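You operate a simulated robot arm through the tools that you are given. There is no shell and no other tool.

You are at the controls of a simulated robot arm. One attempt, no reset.

TASK
Couple the blue motor to the gearbox and run it 8 turns.
Fine: latch the motor, shut the guard and set TURNS before you switch on and press GO; switch off when DONE lights.

The check looks at the end state, three seconds after you hand in, the way a careful person would. Anything else that was tipped, shoved, dropped, spilled or broken makes it a failure.

THE ROBOT
A 6-joint arm with a three-finger gripper, fixed in place. Base frame: the origin is on the floor under the middle of its stand, x ahead of it, y to its left, z up. Readings come in m, degrees, newtons and seconds.
It reaches about 1.213 m from its shoulder. Its first joint turns from -166.0 to 166.0 degrees. Payload 4.89 kg.
The TCP is the grasp point between the finger pads, 0.03 m short of the fingertips. In the tool frame z runs along the fingers and y along their closing line. The gripper opens to 0.164 m; its body begins 0.125 m behind the TCP.
Orientation is told as [roll, pitch, yaw] about the base's x, y, z axes, in that order, counted from this pose: with the fingers straight down and closing along the base's y, the tool's x points along the base's -x, its y along +y and its z along -z.

THE INTERFACE
- The arm moves only by the tool apply_moves. Its argument "moves" is a list of rows, each a list of 7 numbers: the shift along the base's x, y, z in m, then the turn, a rotation vector about the base's x, y, z in degrees, then the opening, from 0 (shut) to 1 (fully open). In form: [[tx, ty, tz, wx, wy, wz, grip], ...]. A call has 1 to 20 rows; each row shifts and turns the commanded pose from where the row before left it. Each row takes 0.2 s and may step no farther than 0.05 m and 8.6 degrees from the row before; otherwise, or with a gripper value out of range, the whole call is refused. Where a pose cannot be reached the arm comes as near as it can. A force on the tool above 90 N (or 10 N above the force at the start of the call, whichever is more), or a blocked arm, ends the call early, and 0.2 s more pass. The fingers move at their own pace (about 0.108 m/s each) and stop on an object; they squeeze with about 28 N. The grip force told is the motor's: it shows also when the fingers shut on nothing. Time passes only in rows, and 0.2 s behind the last, so rows that do not move let the fingers close. The reply holds the time, the measured pose of the TCP, the force on the tool along the base axes, the opening and the grip force, in the units named above and with some noise, with the torque about the TCP (base axes, N m) and any sound that the robot's microphone picked up.
- Cameras (640 x 400 px; columns grow to the right, rows downward): "scene" is fixed at [0.2225, -0.4937, 1.5499]; the picture's right is [0.80, -0.59, 0.00], its down [-0.24, -0.32, -0.92] and it looks along [0.54, 0.74, -0.40] (base axes); focal length 331 px, centre (320, 200). "wrist" rides on the gripper at [0.076, -0.002, -0.152] in the tool frame; the picture's right is [0.02, 1.00, 0.00], its down [-0.88, 0.02, -0.47] and it looks along [-0.47, 0.01, 0.88] (tool axes); focal length 247 px, centre (320, 200). There is no depth. A picture from a camera that has moved, and an enlarged one, comes with that camera's place and axes in the base frame and with its lens. The place of the scene camera against the robot may be out by one fixed shift of up to 0.012 m in any direction.
- capture(camera): a new picture of that camera. The clock stands still meanwhile.
- raise_lower(by): moves the trunk up (or, below 0, down) by that many m; the arm rides with it, the base frame stays. It gives what a move gives, with no picture.
- close_up(camera, box): a new picture of the part [left, top, right, bottom] of that camera's present view, enlarged. The clock stands still meanwhile.
- hand_in(): hands the job in; it is judged then, once.

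Places have to be worked out from the pictures, the camera data and where the tool is seen. Open the gripper and draw the arm clear of the work before you hand the job in, unless the task says otherwise.

The tools are called by a JSON object that holds its "op" and its "data". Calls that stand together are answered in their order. apply_moves: Moves the arm, as the interface text tells. Its arguments: {"type":"object","properties":{"moves":{"type":"array","items":{"type":"array","items":{"type":"number"}}}},"required":["moves"]} The other tools are called the same way: raise_lower (by) moves the trunk up or down; capture (camera) takes a picture; close_up (camera, box) takes an enlarged picture of a part of a camera's view; hand_in () hands the job in.

At the start:

```text
clock: 0.0
tool_pos: [0.4806, 0.3096, 1.4426]
orientation: [0.1, 0.0, 0.0]
contact_force: [0.6, 0.3, 0.0]
wrist_torque: [0.05, 0.01, 0.0]
grip_width: 0.1642
grip_force: 0.1
trunk travel left (down, up): [-0.3, 0.09]
```

scene: 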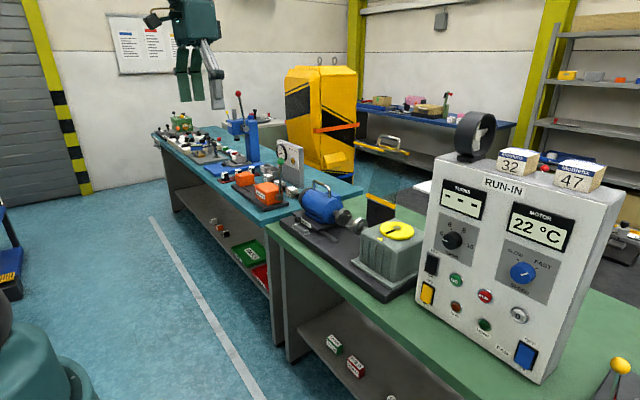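
wrist: 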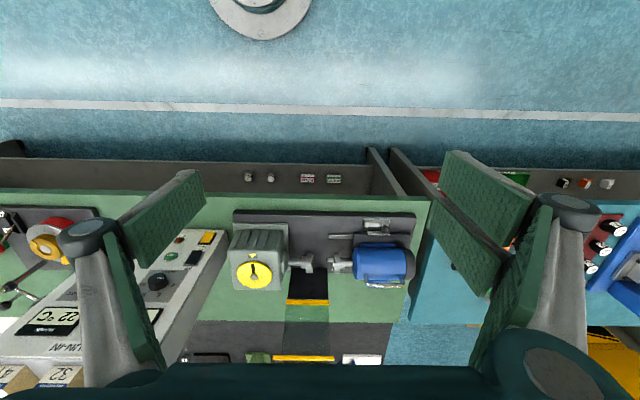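

I start by looking closely at the work area: the motor, gearbox, guard and the run-in panel.

{"op": "close_up", "data": {"camera": "scene", "box": [260, 160, 430, 310]}}

{"op": "close_up", "data": {"camera": "scene", "box": [400, 110, 640, 400]}}

{"op": "close_up", "data": {"camera": "wrist", "box": [200, 180, 440, 380]}}

{"op": "close_up", "data": {"camera": "wrist", "box": [0, 190, 240, 400]}}

```text
2.67 times, centred on (345, 235) of scene
camera zoom: at [0.2225, -0.4937, 1.5499], right [0.8, -0.59, 0.0], down [-0.24, -0.32, -0.92], along [0.54, 0.74, -0.4], focal length 884 px, centre (253, 107)
```

zoom: 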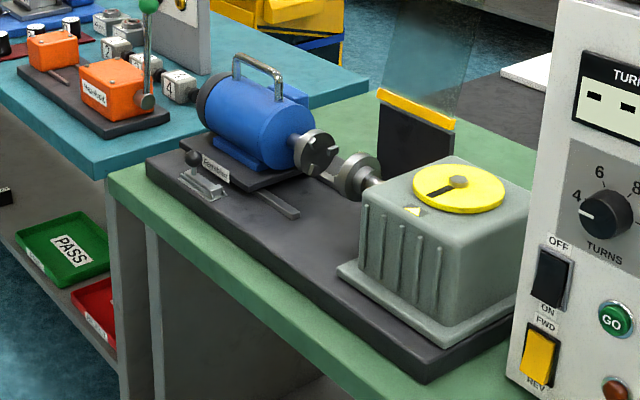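

```text
1.38 times, centred on (520, 255) of scene
camera zoom: at [0.2225, -0.4937, 1.5499], right [0.8, -0.59, 0.0], down [-0.24, -0.32, -0.92], along [0.54, 0.74, -0.4], focal length 457 px, centre (44, 124)
```

zoom: 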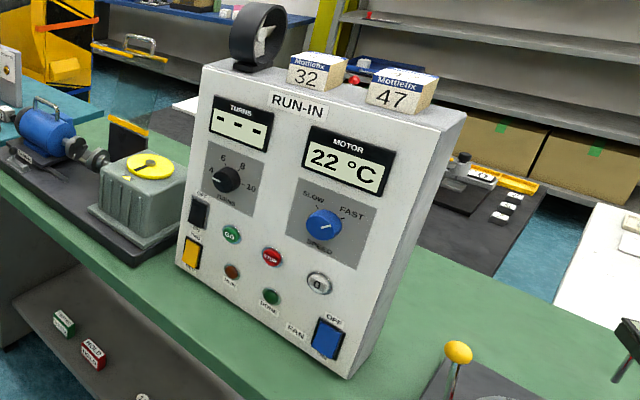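

```text
2.00 times, centred on (320, 280) of wrist
camera zoom: at [0.4036, 0.3079, 1.5956], right [-0.02, 1.0, 0.0], down [0.88, 0.02, 0.47], along [0.47, 0.01, -0.88], focal length 494 px, centre (320, 40)
```

zoom: 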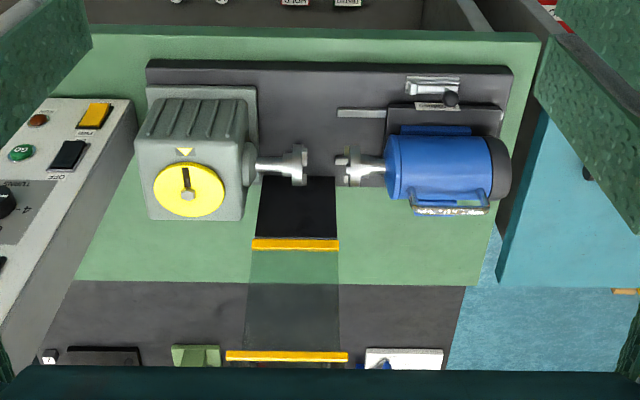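

```text
1.90 times, centred on (120, 295) of wrist
camera zoom: at [0.4036, 0.3079, 1.5956], right [-0.02, 1.0, 0.0], down [0.88, 0.02, 0.47], along [0.47, 0.01, -0.88], focal length 470 px, centre (701, 19)
```

zoom: 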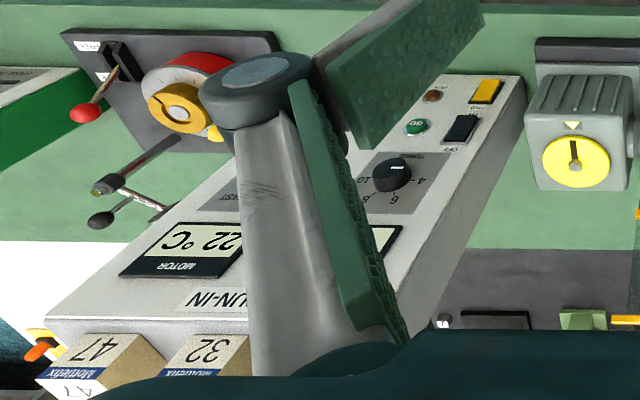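

The motor coupling looks to be near (0.95, 0.36, 0.99) and the gearbox coupling near (0.96, 0.28, 0.985). The panel face is at about x≈0.92, with GO near (0.915, -0.135, 1.017). I'll bring the wrist camera over the motor for a closer look, staying well above everything.

{"op": "apply_moves", "data": {"moves": [[0.036, 0.003, -0.016, 0, 0, 0, 1], [0.036, 0.003, -0.016, 0, 0, 0, 1], [0.036, 0.003, -0.016, 0, 0, 0, 1], [0.036, 0.003, -0.016, 0, 0, 0, 1], [0.036, 0.003, -0.016, 0, 0, 0, 1], [0.036, 0.003, -0.016, 0, 0, 0, 1], [0.036, 0.003, -0.016, 0, 0, 0, 1]]}}

{"op": "capture", "data": {"camera": "wrist"}}

```text
clock: 1.6
tool_pos: [0.7325, 0.3293, 1.3305]
orientation: [0.1, 0.1, 0.0]
contact_force: [-1.4, 0.3, 1.3]
wrist_torque: [0.04, -0.17, 0.02]
grip_width: 0.1638
grip_force: 0.1
trunk travel left (down, up): [-0.3, 0.09]
```

```text
taken
camera wrist: at [0.6561, 0.3286, 1.4842], right [-0.02, 1.0, 0.0], down [0.88, 0.02, 0.47], along [0.47, 0.01, -0.88], focal length 247 px, centre (320, 200)
```

wrist: 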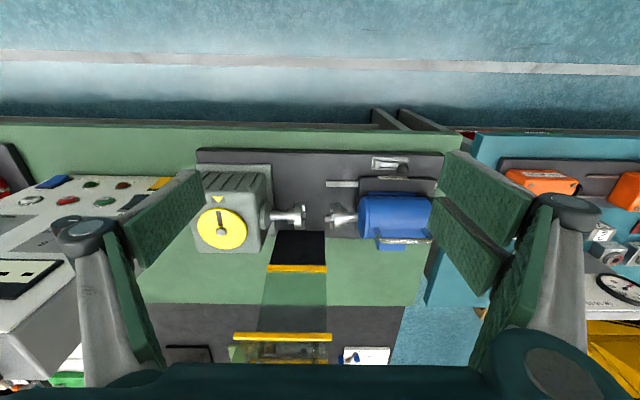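

{"op": "close_up", "data": {"camera": "wrist", "box": [260, 140, 450, 290]}}

{"op": "close_up", "data": {"camera": "wrist", "box": [180, 150, 320, 270]}}

{"op": "close_up", "data": {"camera": "wrist", "box": [220, 220, 400, 370]}}

{"op": "close_up", "data": {"camera": "scene", "box": [295, 170, 375, 240]}}

{"op": "close_up", "data": {"camera": "scene", "box": [420, 175, 500, 325]}}

```text
2.67 times, centred on (355, 215) of wrist
camera zoom: at [0.6561, 0.3286, 1.4842], right [-0.02, 1.0, 0.0], down [0.88, 0.02, 0.47], along [0.47, 0.01, -0.88], focal length 659 px, centre (227, 160)
```

zoom: 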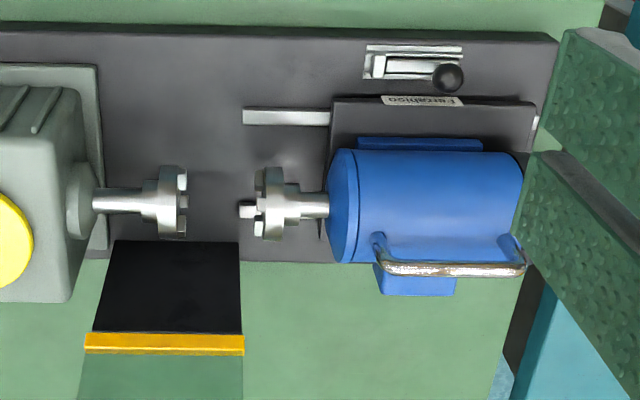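

```text
3.33 times, centred on (250, 210) of wrist
camera zoom: at [0.6561, 0.3286, 1.4842], right [-0.02, 1.0, 0.0], down [0.88, 0.02, 0.47], along [0.47, 0.01, -0.88], focal length 823 px, centre (553, 167)
```

zoom: 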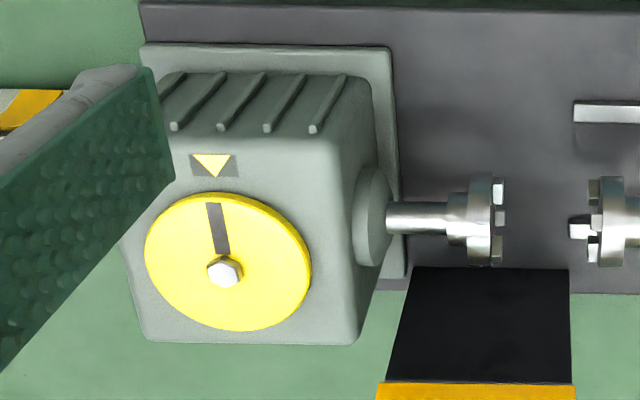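

```text
2.67 times, centred on (310, 295) of wrist
camera zoom: at [0.6561, 0.3286, 1.4842], right [-0.02, 1.0, 0.0], down [0.88, 0.02, 0.47], along [0.47, 0.01, -0.88], focal length 659 px, centre (347, -53)
```

zoom: 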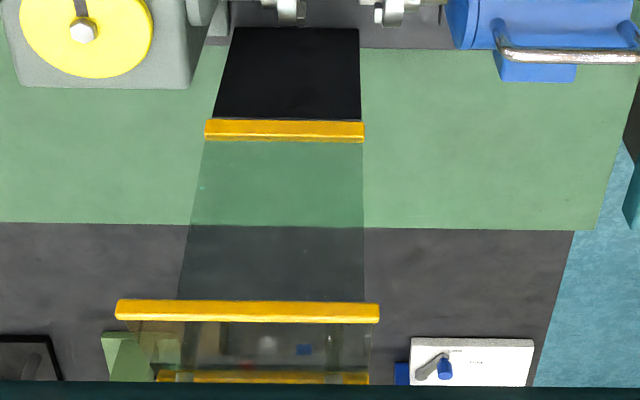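

```text
5.71 times, centred on (335, 205) of scene
camera zoom: at [0.2225, -0.4937, 1.5499], right [0.8, -0.59, 0.0], down [-0.24, -0.32, -0.92], along [0.54, 0.74, -0.4], focal length 1893 px, centre (234, 171)
```

zoom: 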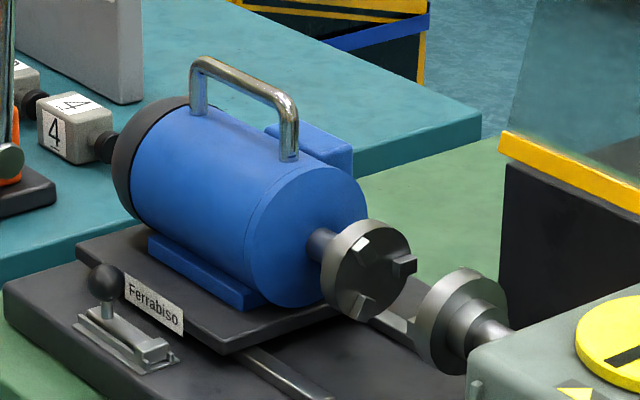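

```text
2.67 times, centred on (460, 250) of scene
camera zoom: at [0.2225, -0.4937, 1.5499], right [0.8, -0.59, 0.0], down [-0.24, -0.32, -0.92], along [0.54, 0.74, -0.4], focal length 884 px, centre (-53, 67)
```

zoom: 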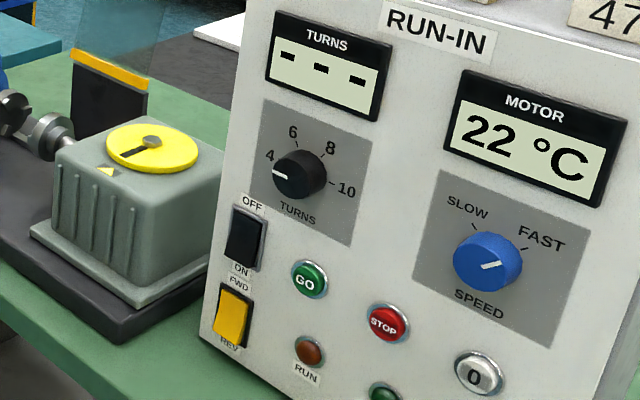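

The motor rides on a carriage with a latch in front. The coupling halves have three jaws each, and the guard stands open behind them. I'll zoom in on the guard and the panel before planning.

{"op": "close_up", "data": {"camera": "scene", "box": [340, 120, 430, 230]}}

{"op": "close_up", "data": {"camera": "scene", "box": [300, 210, 350, 245]}}

{"op": "close_up", "data": {"camera": "scene", "box": [320, 195, 370, 235]}}

{"op": "close_up", "data": {"camera": "wrist", "box": [265, 190, 335, 245]}}

{"op": "close_up", "data": {"camera": "wrist", "box": [355, 145, 445, 195]}}

```text
3.64 times, centred on (385, 175) of scene
camera zoom: at [0.2225, -0.4937, 1.5499], right [0.8, -0.59, 0.0], down [-0.24, -0.32, -0.92], along [0.54, 0.74, -0.4], focal length 1205 px, centre (84, 291)
```

zoom: 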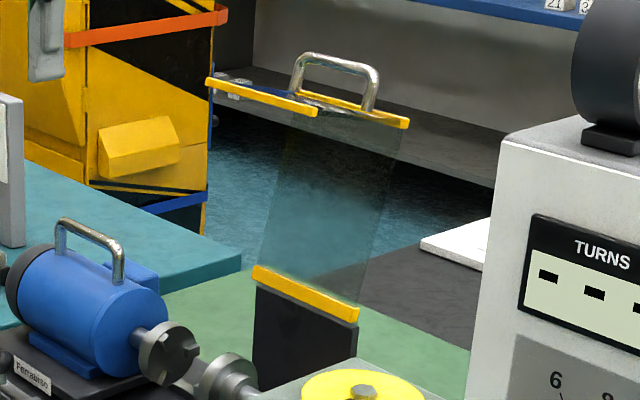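

```text
11.43 times, centred on (325, 228) of scene
camera zoom: at [0.2225, -0.4937, 1.5499], right [0.8, -0.59, 0.0], down [-0.24, -0.32, -0.92], along [0.54, 0.74, -0.4], focal length 3786 px, centre (263, -114)
```

zoom: 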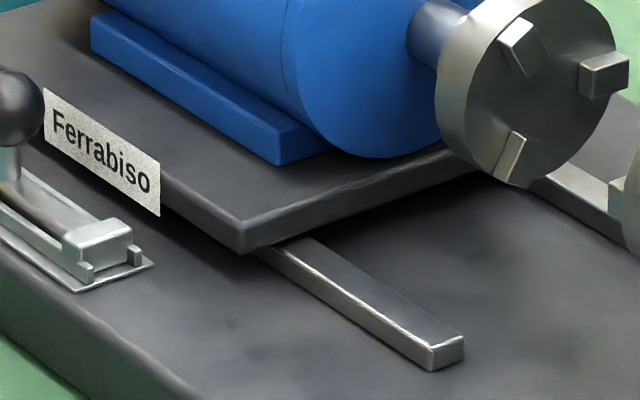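

```text
10.00 times, centred on (345, 215) of scene
camera zoom: at [0.2225, -0.4937, 1.5499], right [0.8, -0.59, 0.0], down [-0.24, -0.32, -0.92], along [0.54, 0.74, -0.4], focal length 3313 px, centre (70, 50)
```

zoom: 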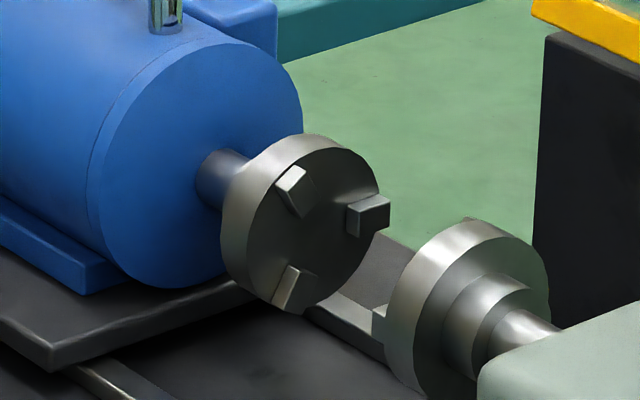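

```text
7.27 times, centred on (300, 218) of wrist
camera zoom: at [0.6561, 0.3286, 1.4842], right [-0.02, 1.0, 0.0], down [0.88, 0.02, 0.47], along [0.47, 0.01, -0.88], focal length 1796 px, centre (466, 73)
```

zoom: 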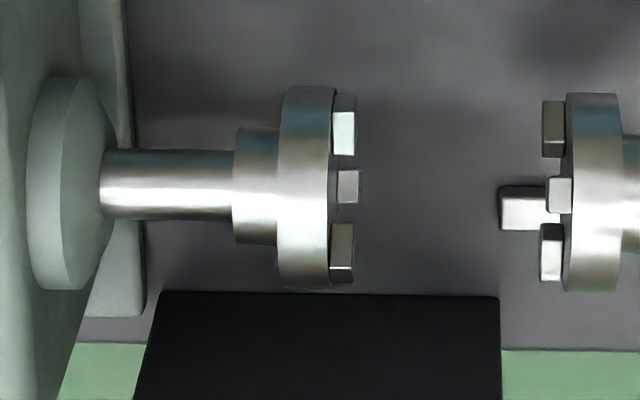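

```text
7.11 times, centred on (400, 170) of wrist
camera zoom: at [0.6561, 0.3286, 1.4842], right [-0.02, 1.0, 0.0], down [0.88, 0.02, 0.47], along [0.47, 0.01, -0.88], focal length 1756 px, centre (-249, 413)
```

zoom: 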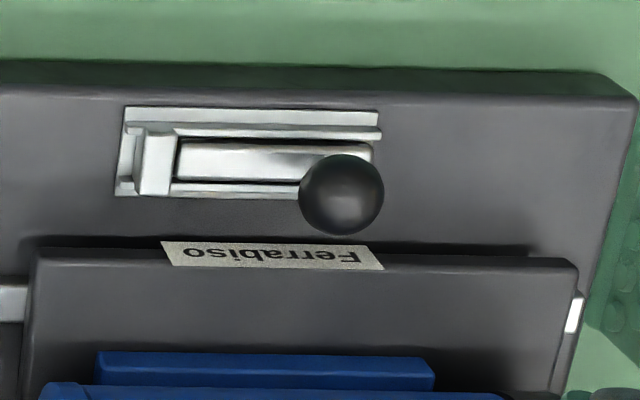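

The jaws look already phased to mesh: motor teeth at about 0/120/240° and gearbox teeth at about 60/180/300°. Next I'll inspect the latch mechanism and the panel controls in more detail.

{"op": "close_up", "data": {"camera": "scene", "box": [297, 214, 322, 240]}}

{"op": "close_up", "data": {"camera": "wrist", "box": [365, 150, 415, 182]}}

{"op": "close_up", "data": {"camera": "scene", "box": [420, 240, 470, 315]}}

{"op": "close_up", "data": {"camera": "scene", "box": [440, 270, 550, 380]}}

{"op": "close_up", "data": {"camera": "wrist", "box": [0, 160, 210, 320]}}

```text
15.38 times, centred on (310, 227) of scene
camera zoom: at [0.2225, -0.4937, 1.5499], right [0.8, -0.59, 0.0], down [-0.24, -0.32, -0.92], along [0.54, 0.74, -0.4], focal length 5097 px, centre (482, -215)
```

zoom: 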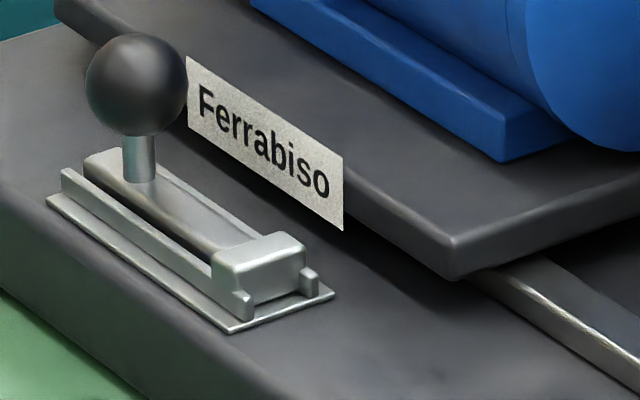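

```text
12.50 times, centred on (390, 166) of wrist
camera zoom: at [0.6561, 0.3286, 1.4842], right [-0.02, 1.0, 0.0], down [0.88, 0.02, 0.47], along [0.47, 0.01, -0.88], focal length 3087 px, centre (-555, 625)
```

zoom: 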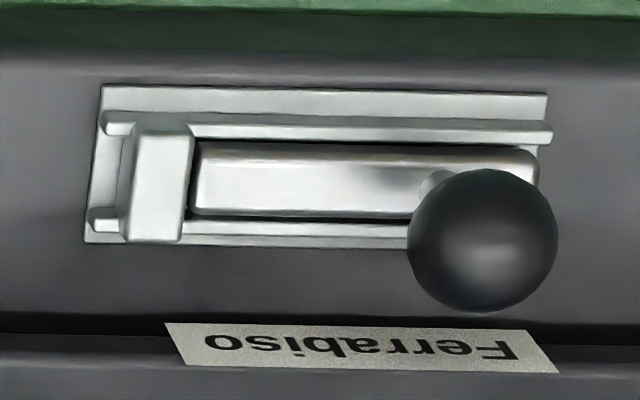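

```text
5.33 times, centred on (445, 278) of scene
camera zoom: at [0.2225, -0.4937, 1.5499], right [0.8, -0.59, 0.0], down [-0.24, -0.32, -0.92], along [0.54, 0.74, -0.4], focal length 1767 px, centre (-347, -213)
```

zoom: 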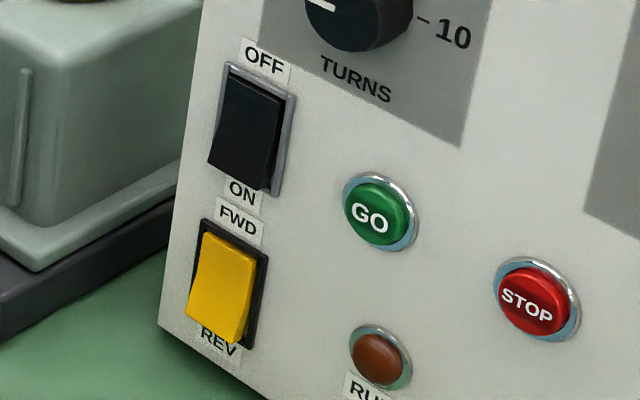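

```text
3.64 times, centred on (495, 325) of scene
camera zoom: at [0.2225, -0.4937, 1.5499], right [0.8, -0.59, 0.0], down [-0.24, -0.32, -0.92], along [0.54, 0.74, -0.4], focal length 1205 px, centre (-316, -254)
```

zoom: 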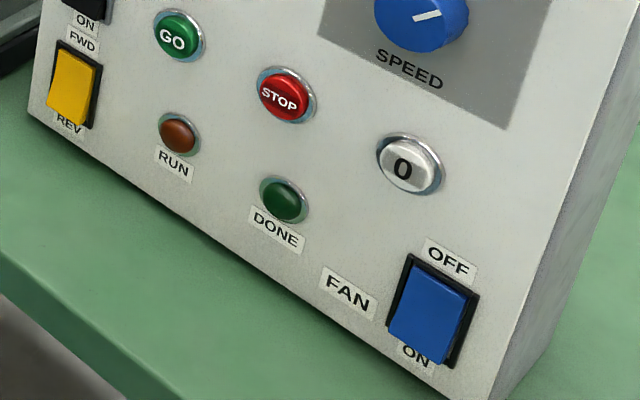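

```text
2.50 times, centred on (105, 240) of wrist
camera zoom: at [0.6561, 0.3286, 1.4842], right [-0.02, 1.0, 0.0], down [0.88, 0.02, 0.47], along [0.47, 0.01, -0.88], focal length 617 px, centre (858, 100)
```

zoom: 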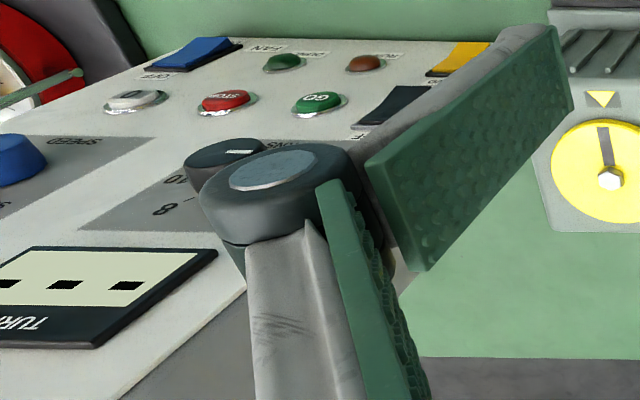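

The latch looks like a slide bolt: a bar in a channel with a ball knob on top, which would slide toward -y through the bridge. I'll look at the gripper itself to learn its finger geometry before grasping.

{"op": "capture", "data": {"camera": "scene"}}

{"op": "close_up", "data": {"camera": "scene", "box": [200, 90, 340, 230]}}

```text
taken
```

scene: 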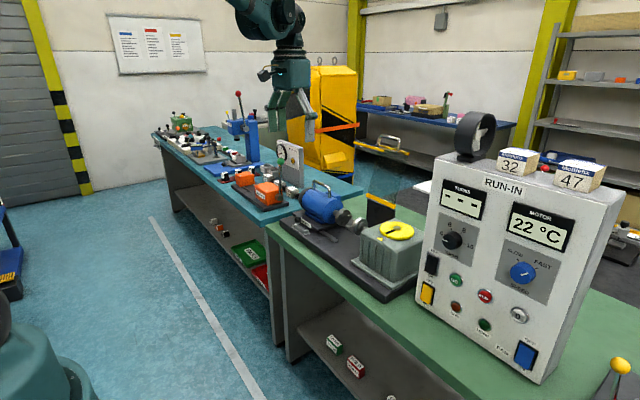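

```text
2.86 times, centred on (270, 160) of scene
camera zoom: at [0.2225, -0.4937, 1.5499], right [0.8, -0.59, 0.0], down [-0.24, -0.32, -0.92], along [0.54, 0.74, -0.4], focal length 947 px, centre (463, 314)
```

zoom: 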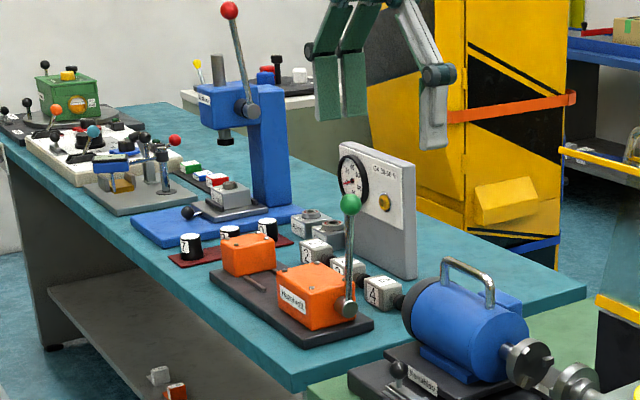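

The gripper has two fingers on the +y side and one on the -y side. I'll move above the motor handle, whose bar runs along y near x≈0.962, z≈1.078, y 0.45–0.56. I'll yaw 90° on the way so the fingers close across the bar, staying high at z≈1.25.

{"op": "apply_moves", "data": {"moves": [[0.0209, 0.01615, -0.0073, 0, 0, 8.18, 1], [0.0209, 0.01615, -0.0073, 0, 0, 8.18, 1], [0.0209, 0.01615, -0.0073, 0, 0, 8.18, 1], [0.0209, 0.01615, -0.0073, 0, 0, 8.18, 1], [0.0209, 0.01615, -0.0073, 0, 0, 8.18, 1], [0.0209, 0.01615, -0.0073, 0, 0, 8.18, 1], [0.0209, 0.01615, -0.0073, 0, 0, 8.18, 1], [0.0209, 0.01615, -0.0073, 0, 0, 8.18, 1], [0.0209, 0.01615, -0.0073, 0, 0, 8.18, 1], [0.0209, 0.01615, -0.0073, 0, 0, 8.18, 1], [0.0209, 0.01615, -0.0073, 0, 0, 8.18, 1]]}}

{"op": "capture", "data": {"camera": "wrist"}}

{"op": "capture", "data": {"camera": "scene"}}

```text
clock: 4.0
tool_pos: [0.9623, 0.5088, 1.2498]
orientation: [-0.1, 0.0, 90.2]
contact_force: [-0.5, -1.5, 0.3]
wrist_torque: [0.07, -0.11, -0.02]
grip_width: 0.1639
grip_force: 0.0
trunk travel left (down, up): [-0.3, 0.09]
```

```text
taken
camera wrist: at [0.9637, 0.4324, 1.4023], right [-1.0, -0.02, 0.0], down [-0.02, 0.88, 0.47], along [-0.01, 0.47, -0.88], focal length 247 px, centre (320, 200)
```

wrist: 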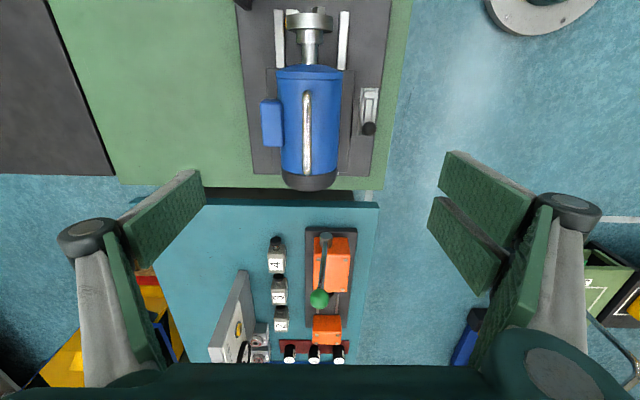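

```text
taken
```

scene: 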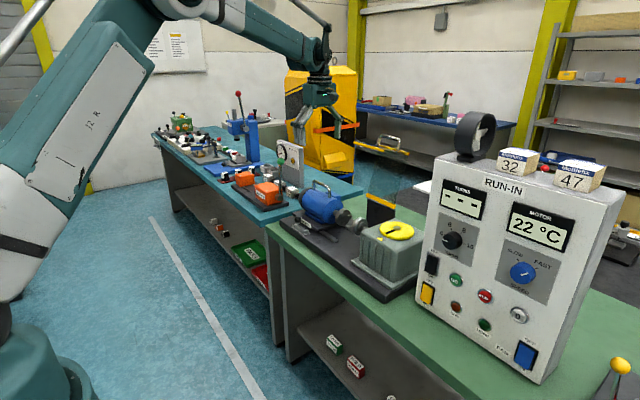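

The pose was reached. I'll zoom in on the motor from this view to fix the handle position and check the coupling jaws.

{"op": "close_up", "data": {"camera": "wrist", "box": [240, 0, 400, 100]}}

{"op": "close_up", "data": {"camera": "wrist", "box": [240, 80, 400, 200]}}

```text
4.00 times, centred on (320, 50) of wrist
camera zoom: at [0.9637, 0.4324, 1.4023], right [-1.0, -0.02, 0.0], down [-0.02, 0.88, 0.47], along [-0.01, 0.47, -0.88], focal length 988 px, centre (320, 800)
```

zoom: 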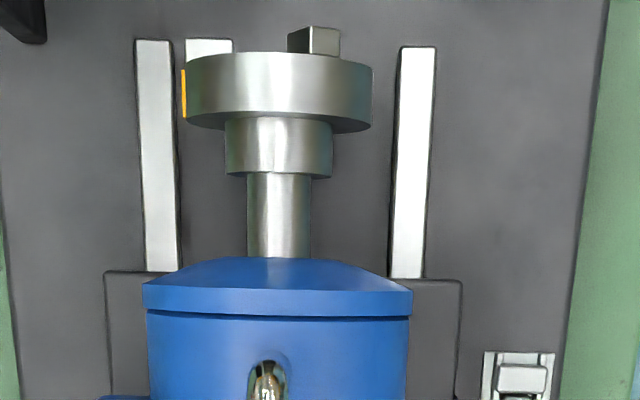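

```text
3.33 times, centred on (320, 140) of wrist
camera zoom: at [0.9637, 0.4324, 1.4023], right [-1.0, -0.02, 0.0], down [-0.02, 0.88, 0.47], along [-0.01, 0.47, -0.88], focal length 823 px, centre (320, 400)
```

zoom: 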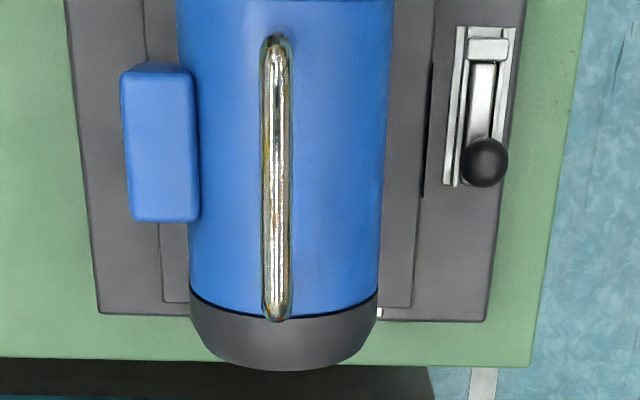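

The straight-down view puts the motor axis and handle at x≈0.979, bar z≈1.06, y 0.459–0.568. I'll descend to straddle the bar with the fingers half open.

{"op": "apply_moves", "data": {"moves": [[0.003, 0.0008, -0.03, 0, 0, 0, 0.5], [0.003, 0.0008, -0.03, 0, 0, 0, 0.5], [0.003, 0.0008, -0.03, 0, 0, 0, 0.5], [0.003, 0.0008, -0.03, 0, 0, 0, 0.5], [0.003, 0.0008, -0.03, 0, 0, 0, 0.5], [0.0015, 0.0008, -0.016, 0, 0, 0, 0.5]]}}

{"op": "capture", "data": {"camera": "wrist"}}

{"op": "close_up", "data": {"camera": "scene", "box": [270, 110, 400, 240]}}

```text
clock: 5.4
tool_pos: [0.978, 0.5147, 1.0828]
orientation: [0.0, 0.0, 90.1]
contact_force: [0.0, 0.4, -1.0]
wrist_torque: [0.03, 0.02, 0.03]
grip_width: 0.0819
grip_force: 0.2
trunk travel left (down, up): [-0.3, 0.09]
```

```text
taken
camera wrist: at [0.9799, 0.4381, 1.2367], right [-1.0, -0.02, 0.0], down [-0.02, 0.88, 0.47], along [-0.01, 0.47, -0.88], focal length 247 px, centre (320, 200)
```

wrist: 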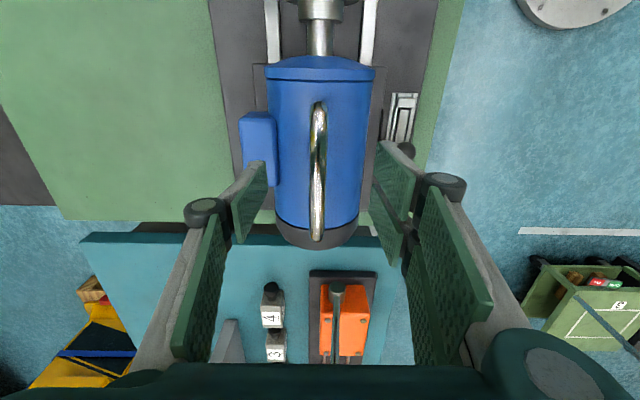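

```text
3.08 times, centred on (335, 175) of scene
camera zoom: at [0.2225, -0.4937, 1.5499], right [0.8, -0.59, 0.0], down [-0.24, -0.32, -0.92], along [0.54, 0.74, -0.4], focal length 1019 px, centre (274, 277)
```

zoom: 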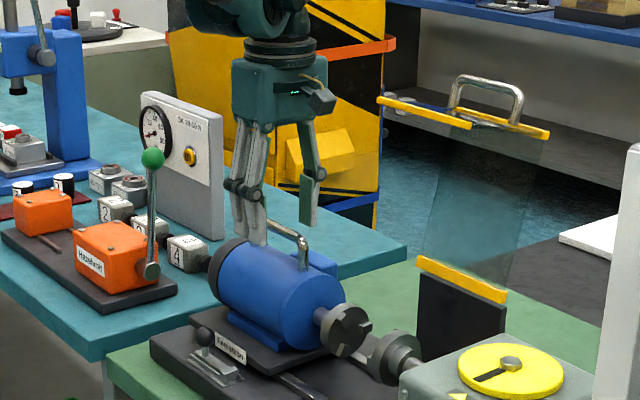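

The fingers straddle the handle bar at x≈0.979. I'll lower 19 mm so the bar sits at the TCP, then close.

{"op": "apply_moves", "data": {"moves": [[0.001, 0, -0.019, 0, 0, 0, 0.5], [0, 0, 0, 0, 0, 0, 0.25], [0, 0, 0, 0, 0, 0, 0], [0, 0, 0, 0, 0, 0, 0], [0, 0, 0, 0, 0, 0, 0]]}}

{"op": "capture", "data": {"camera": "wrist"}}

{"op": "close_up", "data": {"camera": "scene", "box": [280, 130, 390, 250]}}

```text
clock: 6.6
tool_pos: [0.9807, 0.5135, 1.0647]
orientation: [0.0, 0.1, 90.0]
contact_force: [20.3, 3.6, -0.1]
wrist_torque: [0.39, -0.2, 0.04]
grip_width: 0.0128
grip_force: 44.8
trunk travel left (down, up): [-0.3, 0.09]
```

```text
taken
camera wrist: at [0.9815, 0.4375, 1.2177], right [-1.0, -0.02, 0.0], down [-0.02, 0.88, 0.47], along [-0.01, 0.47, -0.88], focal length 247 px, centre (320, 200)
```

wrist: 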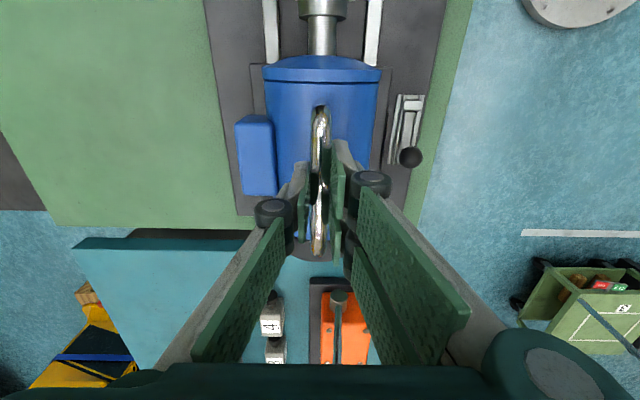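

```text
3.33 times, centred on (335, 190) of scene
camera zoom: at [0.2225, -0.4937, 1.5499], right [0.8, -0.59, 0.0], down [-0.24, -0.32, -0.92], along [0.54, 0.74, -0.4], focal length 1104 px, centre (270, 233)
```

zoom: 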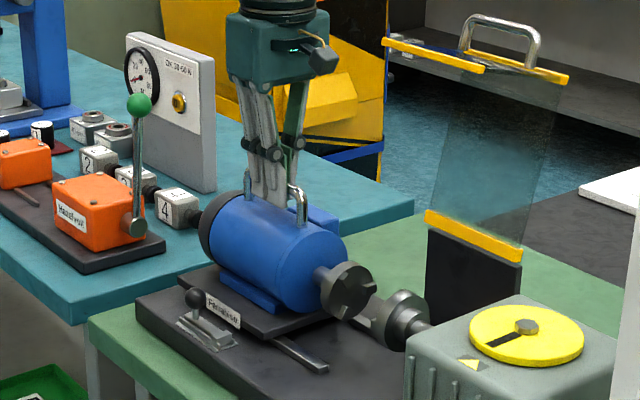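

Gripped at width 12.8 mm with a slight side load, so I'll shift +2 mm in x to relieve it. Then I'll draw the motor toward the gearbox (-y) slowly, starting with 2 cm, to see if it slides.

{"op": "apply_moves", "data": {"moves": [[0.002, 0, 0, 0, 0, 0, 0], [0, -0.005, 0, 0, 0, 0, 0], [0, -0.005, 0, 0, 0, 0, 0], [0, -0.005, 0, 0, 0, 0, 0], [0, -0.005, 0, 0, 0, 0, 0]]}}

{"op": "close_up", "data": {"camera": "scene", "box": [280, 130, 390, 250]}}

```text
clock: 7.8
tool_pos: [0.9798, 0.4952, 1.0645]
orientation: [0.1, 0.0, 90.1]
contact_force: [-32.6, 0.6, -22.1]
wrist_torque: [0.86, 0.24, -0.09]
grip_width: 0.0128
grip_force: 45.0
trunk travel left (down, up): [-0.3, 0.09]
```

```text
3.33 times, centred on (335, 190) of scene
camera zoom: at [0.2225, -0.4937, 1.5499], right [0.8, -0.59, 0.0], down [-0.24, -0.32, -0.92], along [0.54, 0.74, -0.4], focal length 1104 px, centre (270, 233)
```

zoom: 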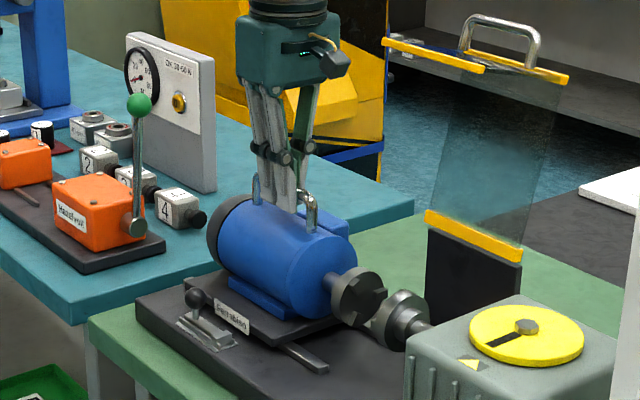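

The motor slid about 19 mm along with the grip. I'll ease back 1.2 mm in x and keep sliding.

{"op": "apply_moves", "data": {"moves": [[-0.0012, -0.004, -0.0005, 0, 0, 0, 0], [0, -0.006, 0, 0, 0, 0, 0], [0, -0.006, 0, 0, 0, 0, 0], [0, -0.006, 0, 0, 0, 0, 0], [0, -0.006, 0, 0, 0, 0, 0]]}}

{"op": "close_up", "data": {"camera": "scene", "box": [320, 195, 370, 235]}}

{"op": "capture", "data": {"camera": "wrist"}}

```text
clock: 9.0
tool_pos: [0.9782, 0.4659, 1.0645]
orientation: [0.0, 0.1, 90.1]
contact_force: [-25.5, 0.5, -17.7]
wrist_torque: [0.3, 0.18, 0.02]
grip_width: 0.0127
grip_force: 44.5
trunk travel left (down, up): [-0.3, 0.09]
```

```text
10.00 times, centred on (345, 215) of scene
camera zoom: at [0.2225, -0.4937, 1.5499], right [0.8, -0.59, 0.0], down [-0.24, -0.32, -0.92], along [0.54, 0.74, -0.4], focal length 3313 px, centre (70, 50)
```

zoom: 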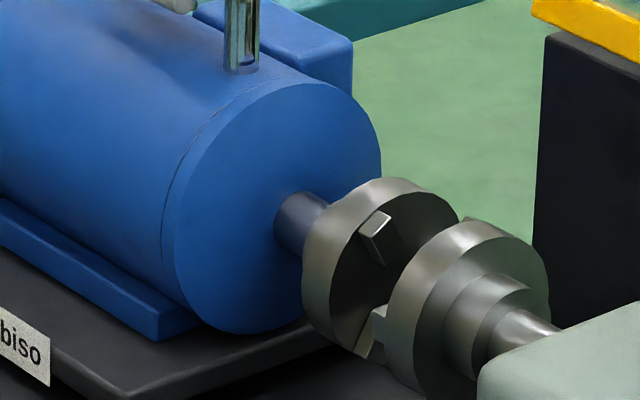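

```text
taken
camera wrist: at [0.9816, 0.3893, 1.2178], right [-1.0, -0.02, 0.0], down [-0.02, 0.88, 0.47], along [-0.01, 0.47, -0.88], focal length 247 px, centre (320, 200)
```

wrist: 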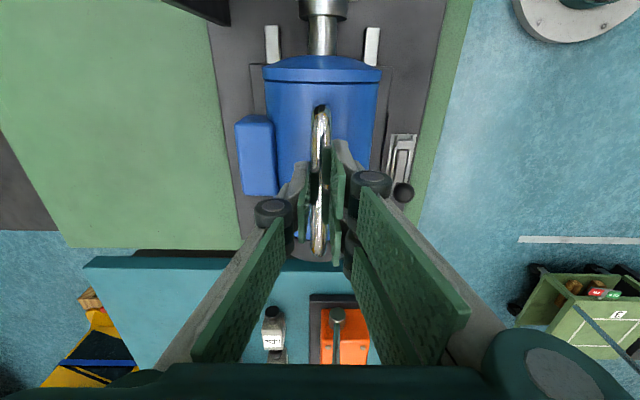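

The gap is now about 2 cm and the jaws still look interleaved: the gearbox tooth at 180° lies between motor teeth. I'll relieve x slightly and continue in small steps.

{"op": "apply_moves", "data": {"moves": [[-0.001, -0.003, -0.0005, 0, 0, 0, 0], [0, -0.003, 0, 0, 0, 0, 0], [0, -0.003, 0, 0, 0, 0, 0], [0, -0.003, 0, 0, 0, 0, 0]]}}

{"op": "close_up", "data": {"camera": "scene", "box": [330, 195, 370, 230]}}

{"op": "close_up", "data": {"camera": "wrist", "box": [240, 0, 400, 100]}}

```text
clock: 10.0
tool_pos: [0.9795, 0.4531, 1.0647]
orientation: [-0.1, 0.0, 90.1]
contact_force: [23.1, 0.5, 19.9]
wrist_torque: [-0.02, -0.17, 0.13]
grip_width: 0.0126
grip_force: 45.3
trunk travel left (down, up): [-0.3, 0.09]
```

```text
11.43 times, centred on (350, 212) of scene
camera zoom: at [0.2225, -0.4937, 1.5499], right [0.8, -0.59, 0.0], down [-0.24, -0.32, -0.92], along [0.54, 0.74, -0.4], focal length 3786 px, centre (-23, 57)
```

zoom: 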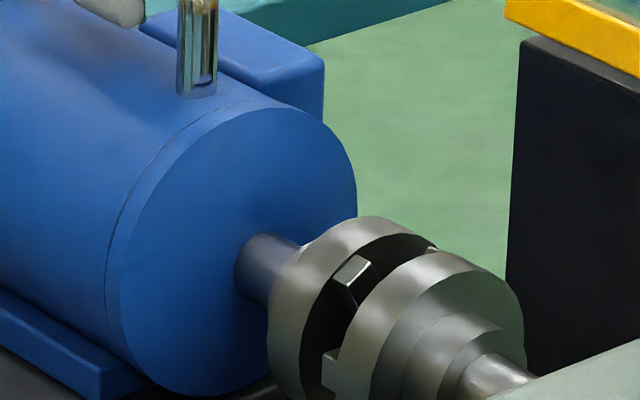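

```text
4.00 times, centred on (320, 50) of wrist
camera zoom: at [0.9812, 0.3764, 1.2177], right [-1.0, -0.02, 0.0], down [-0.02, 0.88, 0.47], along [-0.01, 0.47, -0.88], focal length 988 px, centre (320, 800)
```

zoom: 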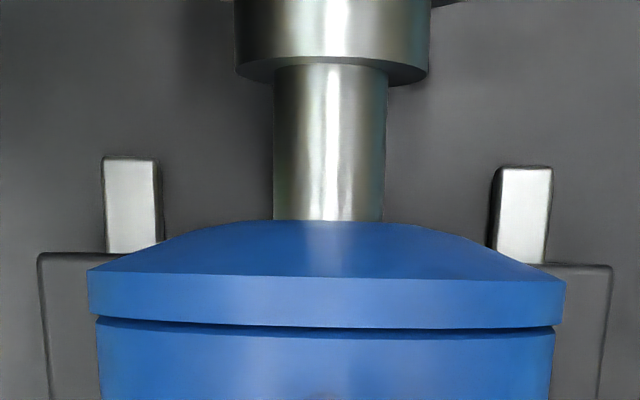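

The jaws are just about to enter each other. I'll continue in finer steps while watching the y force.

{"op": "apply_moves", "data": {"moves": [[0.0005, -0.002, 0.0003, 0, 0, 0, 0], [0, -0.002, 0, 0, 0, 0, 0], [0, -0.0015, 0, 0, 0, 0, 0]]}}

{"op": "close_up", "data": {"camera": "scene", "box": [330, 195, 370, 230]}}

```text
clock: 10.8
tool_pos: [0.9788, 0.4491, 1.0646]
orientation: [0.1, 0.0, 90.0]
contact_force: [26.7, 3.2, 25.0]
wrist_torque: [0.19, -0.17, 0.0]
grip_width: 0.0126
grip_force: 45.3
trunk travel left (down, up): [-0.3, 0.09]
```

```text
11.43 times, centred on (350, 212) of scene
camera zoom: at [0.2225, -0.4937, 1.5499], right [0.8, -0.59, 0.0], down [-0.24, -0.32, -0.92], along [0.54, 0.74, -0.4], focal length 3786 px, centre (-23, 57)
```

zoom: 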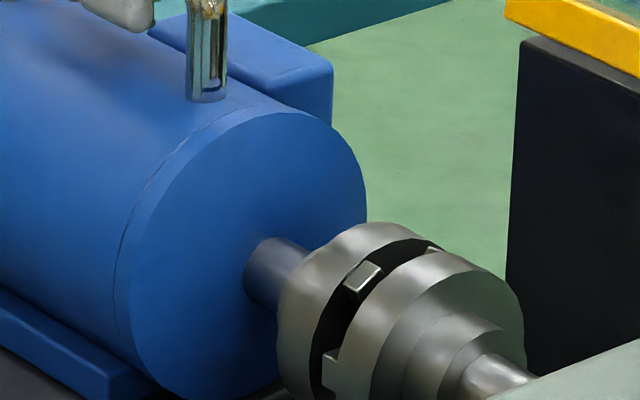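

Still sliding freely (3 N along y), with the teeth interleaving. I'll continue a few more millimetres until the force rises.

{"op": "apply_moves", "data": {"moves": [[0.0005, -0.0015, 0.0004, 0, 0, 0, 0], [0, -0.0015, 0, 0, 0, 0, 0], [0, -0.0015, 0, 0, 0, 0, 0]]}}

{"op": "close_up", "data": {"camera": "scene", "box": [330, 195, 370, 230]}}

```text
clock: 11.6
tool_pos: [0.9808, 0.445, 1.0635]
orientation: [-0.1, 0.0, 89.9]
contact_force: [6.7, 2.7, 4.5]
wrist_torque: [0.47, -0.01, -0.03]
grip_width: 0.0129
grip_force: 44.9
trunk travel left (down, up): [-0.3, 0.09]
```

```text
11.43 times, centred on (350, 212) of scene
camera zoom: at [0.2225, -0.4937, 1.5499], right [0.8, -0.59, 0.0], down [-0.24, -0.32, -0.92], along [0.54, 0.74, -0.4], focal length 3786 px, centre (-23, 57)
```

zoom: 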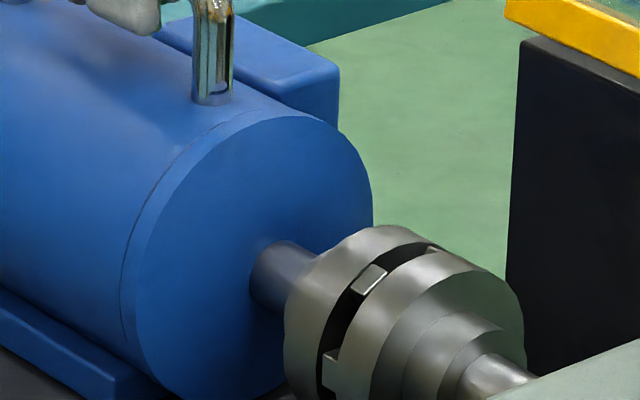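

Still no resistance and the gap is closing. I'll go on in 1.5 mm steps.

{"op": "apply_moves", "data": {"moves": [[0, -0.0015, 0, 0, 0, 0, 0], [0, -0.0015, 0, 0, 0, 0, 0], [0, -0.0015, 0, 0, 0, 0, 0], [0, 0, 0, 0, 0, 0, 0]]}}

{"op": "close_up", "data": {"camera": "scene", "box": [330, 195, 370, 230]}}

```text
clock: 12.6
tool_pos: [0.9795, 0.4424, 1.0642]
orientation: [0.0, 0.0, 90.0]
contact_force: [13.0, 43.6, 7.7]
wrist_torque: [0.4, -0.1, -0.39]
grip_width: 0.0129
grip_force: 45.0
trunk travel left (down, up): [-0.3, 0.09]
```

```text
11.43 times, centred on (350, 212) of scene
camera zoom: at [0.2225, -0.4937, 1.5499], right [0.8, -0.59, 0.0], down [-0.24, -0.32, -0.92], along [0.54, 0.74, -0.4], focal length 3786 px, centre (-23, 57)
```

zoom: 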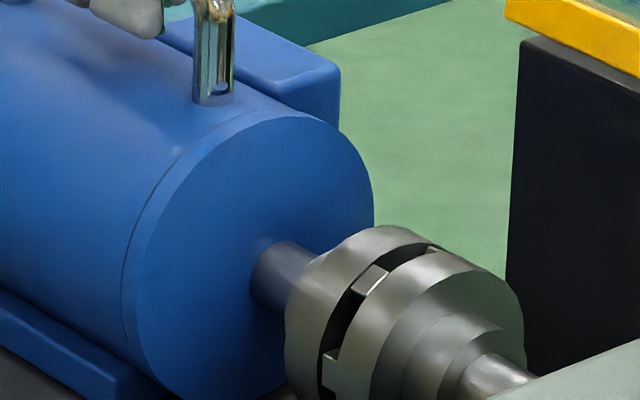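

The y force rose to 44 N with the teeth spanning the full gap, so the coupling is fully home. I'll relax the load, open the fingers, rise clear and inspect the latch.

{"op": "apply_moves", "data": {"moves": [[0, 0.0015, 0, 0, 0, 0, 0], [0, 0, 0, 0, 0, 0, 0.3], [0, 0, 0, 0, 0, 0, 0.5], [0, 0, 0.03, 0, 0, 0, 0.5], [0, 0, 0.04, 0, 0, 0, 0.5], [0, 0, 0.04, 0, 0, 0, 0.5]]}}

{"op": "capture", "data": {"camera": "wrist"}}

{"op": "close_up", "data": {"camera": "scene", "box": [290, 180, 370, 250]}}

```text
clock: 14.0
tool_pos: [0.9788, 0.4415, 1.177]
orientation: [0.1, 0.0, 89.9]
contact_force: [0.7, -0.1, 0.5]
wrist_torque: [-0.08, 0.06, 0.02]
grip_width: 0.0822
grip_force: 0.0
trunk travel left (down, up): [-0.3, 0.09]
```

```text
taken
camera wrist: at [0.9807, 0.3649, 1.3294], right [-1.0, -0.02, 0.0], down [-0.02, 0.88, 0.47], along [-0.01, 0.47, -0.88], focal length 247 px, centre (320, 200)
```

wrist: 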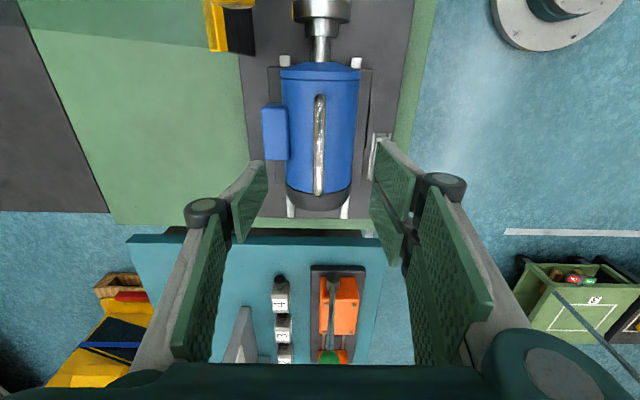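

```text
5.71 times, centred on (330, 215) of scene
camera zoom: at [0.2225, -0.4937, 1.5499], right [0.8, -0.59, 0.0], down [-0.24, -0.32, -0.92], along [0.54, 0.74, -0.4], focal length 1893 px, centre (263, 114)
```

zoom: 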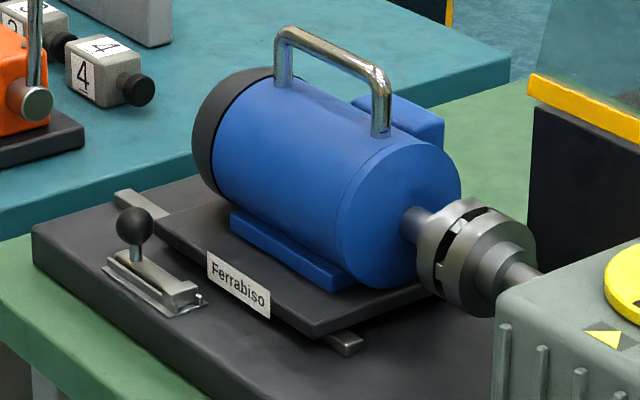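

The motor is coupled and stays put. Next is the latch: I compute the ball at about (0.868, 0.533, 0.923) with Ø≈29 mm, and the carriage top at z≈0.903. I'll yaw back to 0, tilt the tool 20° forward, and hover near the latch for a closer look.

{"op": "apply_moves", "data": {"moves": [[-0.014, 0.0083, 0.0, 0, 0, -8.18, 0.45], [-0.014, 0.0083, 0.0, 0, 0, -8.18, 0.45], [-0.014, 0.0083, 0.0, 0, 0, -8.18, 0.45], [-0.014, 0.0083, 0.0, 0, 0, -8.18, 0.45], [-0.014, 0.0083, 0.0, 0, 0, -8.18, 0.45], [-0.014, 0.0083, 0.0, 0, 0, -8.18, 0.45], [-0.014, 0.0083, 0.0, 0, 0, -8.18, 0.45], [-0.014, 0.0083, 0.0, 0, 0, -8.18, 0.45], [-0.014, 0.0083, 0.0, 0, 0, -8.18, 0.45], [-0.014, 0.0083, 0.0, 0, 0, -8.18, 0.45], [-0.014, 0.0083, 0.0, 0, 0, -8.18, 0.45], [0, 0, -0.025, 0, -6.67, 0, 0.45], [0, 0, -0.025, 0, -6.67, 0, 0.45], [0, 0, -0.025, 0, -6.67, 0, 0.45]]}}

{"op": "capture", "data": {"camera": "wrist"}}

```text
clock: 17.0
tool_pos: [0.8275, 0.5313, 1.1019]
orientation: [0.0, -20.1, 0.0]
contact_force: [0.1, 0.4, -0.8]
wrist_torque: [0.08, 0.06, 0.01]
grip_width: 0.0735
grip_force: 0.0
trunk travel left (down, up): [-0.3, 0.09]
```

```text
taken
camera wrist: at [0.7029, 0.5292, 1.2199], right [-0.02, 1.0, -0.01], down [0.66, 0.02, 0.75], along [0.75, 0.01, -0.67], focal length 247 px, centre (320, 200)
```

wrist: 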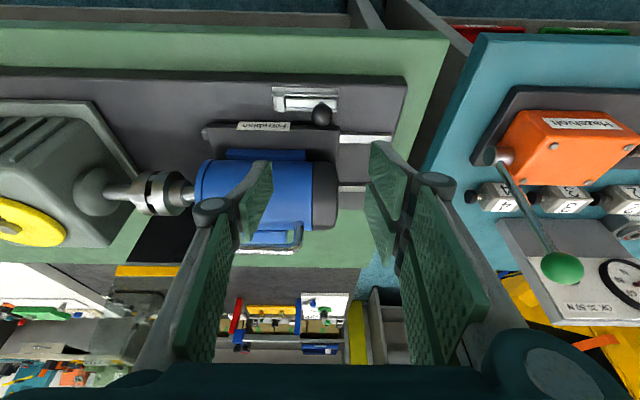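

{"op": "close_up", "data": {"camera": "wrist", "box": [260, 75, 360, 140]}}

{"op": "close_up", "data": {"camera": "wrist", "box": [90, 140, 210, 220]}}

```text
6.15 times, centred on (310, 108) of wrist
camera zoom: at [0.7029, 0.5292, 1.2199], right [-0.02, 1.0, -0.01], down [0.66, 0.02, 0.75], along [0.75, 0.01, -0.67], focal length 1520 px, centre (382, 769)
```

zoom: 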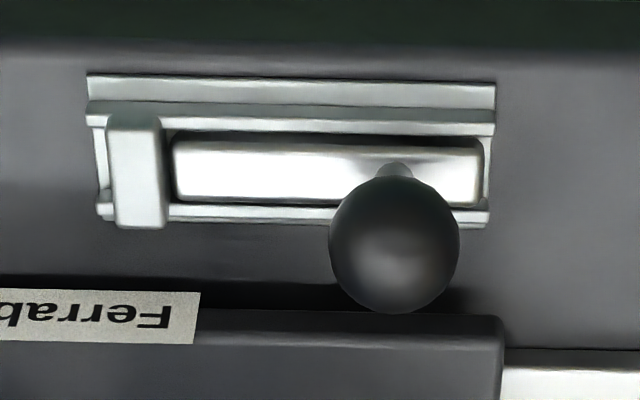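

```text
5.00 times, centred on (150, 180) of wrist
camera zoom: at [0.7029, 0.5292, 1.2199], right [-0.02, 1.0, -0.01], down [0.66, 0.02, 0.75], along [0.75, 0.01, -0.67], focal length 1235 px, centre (1170, 300)
```

zoom: 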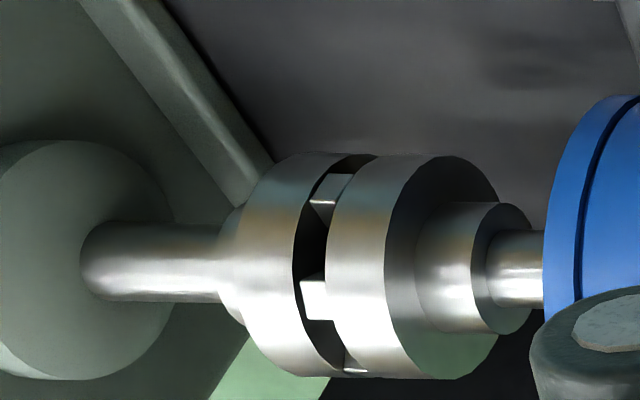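

The coupling is clearly meshed. From this view the ball is at about (0.870, 0.533, 0.923), so I'll lower the open fingers around it with the tips staying just above the carriage and bar.

{"op": "apply_moves", "data": {"moves": [[0.0073, 0.0003, -0.0326, 0, 0, 0, 0.45], [0.0073, 0.0003, -0.0326, 0, 0, 0, 0.45], [0.0073, 0.0003, -0.0326, 0, 0, 0, 0.45], [0.0073, 0.0003, -0.0326, 0, 0, 0, 0.45], [0.0073, 0.0003, -0.0326, 0, 0, 0, 0.45]]}}

{"op": "capture", "data": {"camera": "wrist"}}

{"op": "close_up", "data": {"camera": "scene", "box": [270, 150, 370, 250]}}

```text
clock: 18.2
tool_pos: [0.861, 0.5336, 0.9383]
orientation: [0.0, -19.9, 0.0]
contact_force: [-0.3, -0.7, 1.1]
wrist_torque: [0.05, -0.07, 0.01]
grip_width: 0.0736
grip_force: 0.0
trunk travel left (down, up): [-0.3, 0.09]
```

```text
taken
camera wrist: at [0.7376, 0.531, 1.0557], right [-0.02, 1.0, -0.01], down [0.67, 0.02, 0.75], along [0.75, 0.01, -0.67], focal length 247 px, centre (320, 200)
```

wrist: 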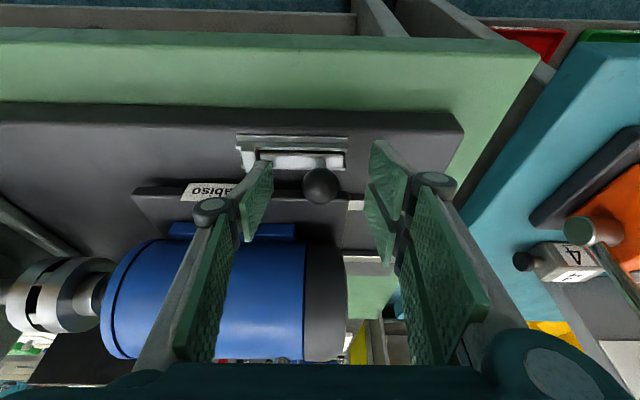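

```text
4.00 times, centred on (320, 200) of scene
camera zoom: at [0.2225, -0.4937, 1.5499], right [0.8, -0.59, 0.0], down [-0.24, -0.32, -0.92], along [0.54, 0.74, -0.4], focal length 1325 px, centre (320, 200)
```

zoom: 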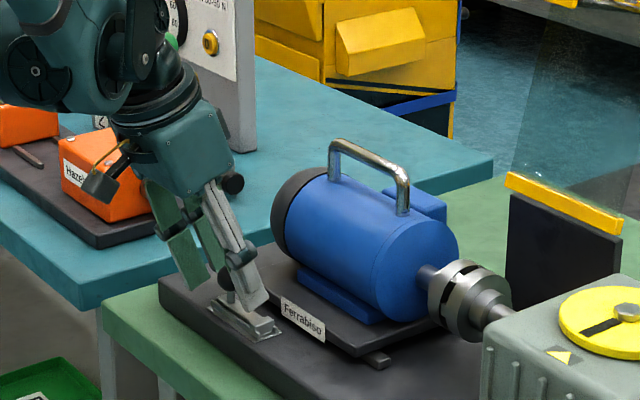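

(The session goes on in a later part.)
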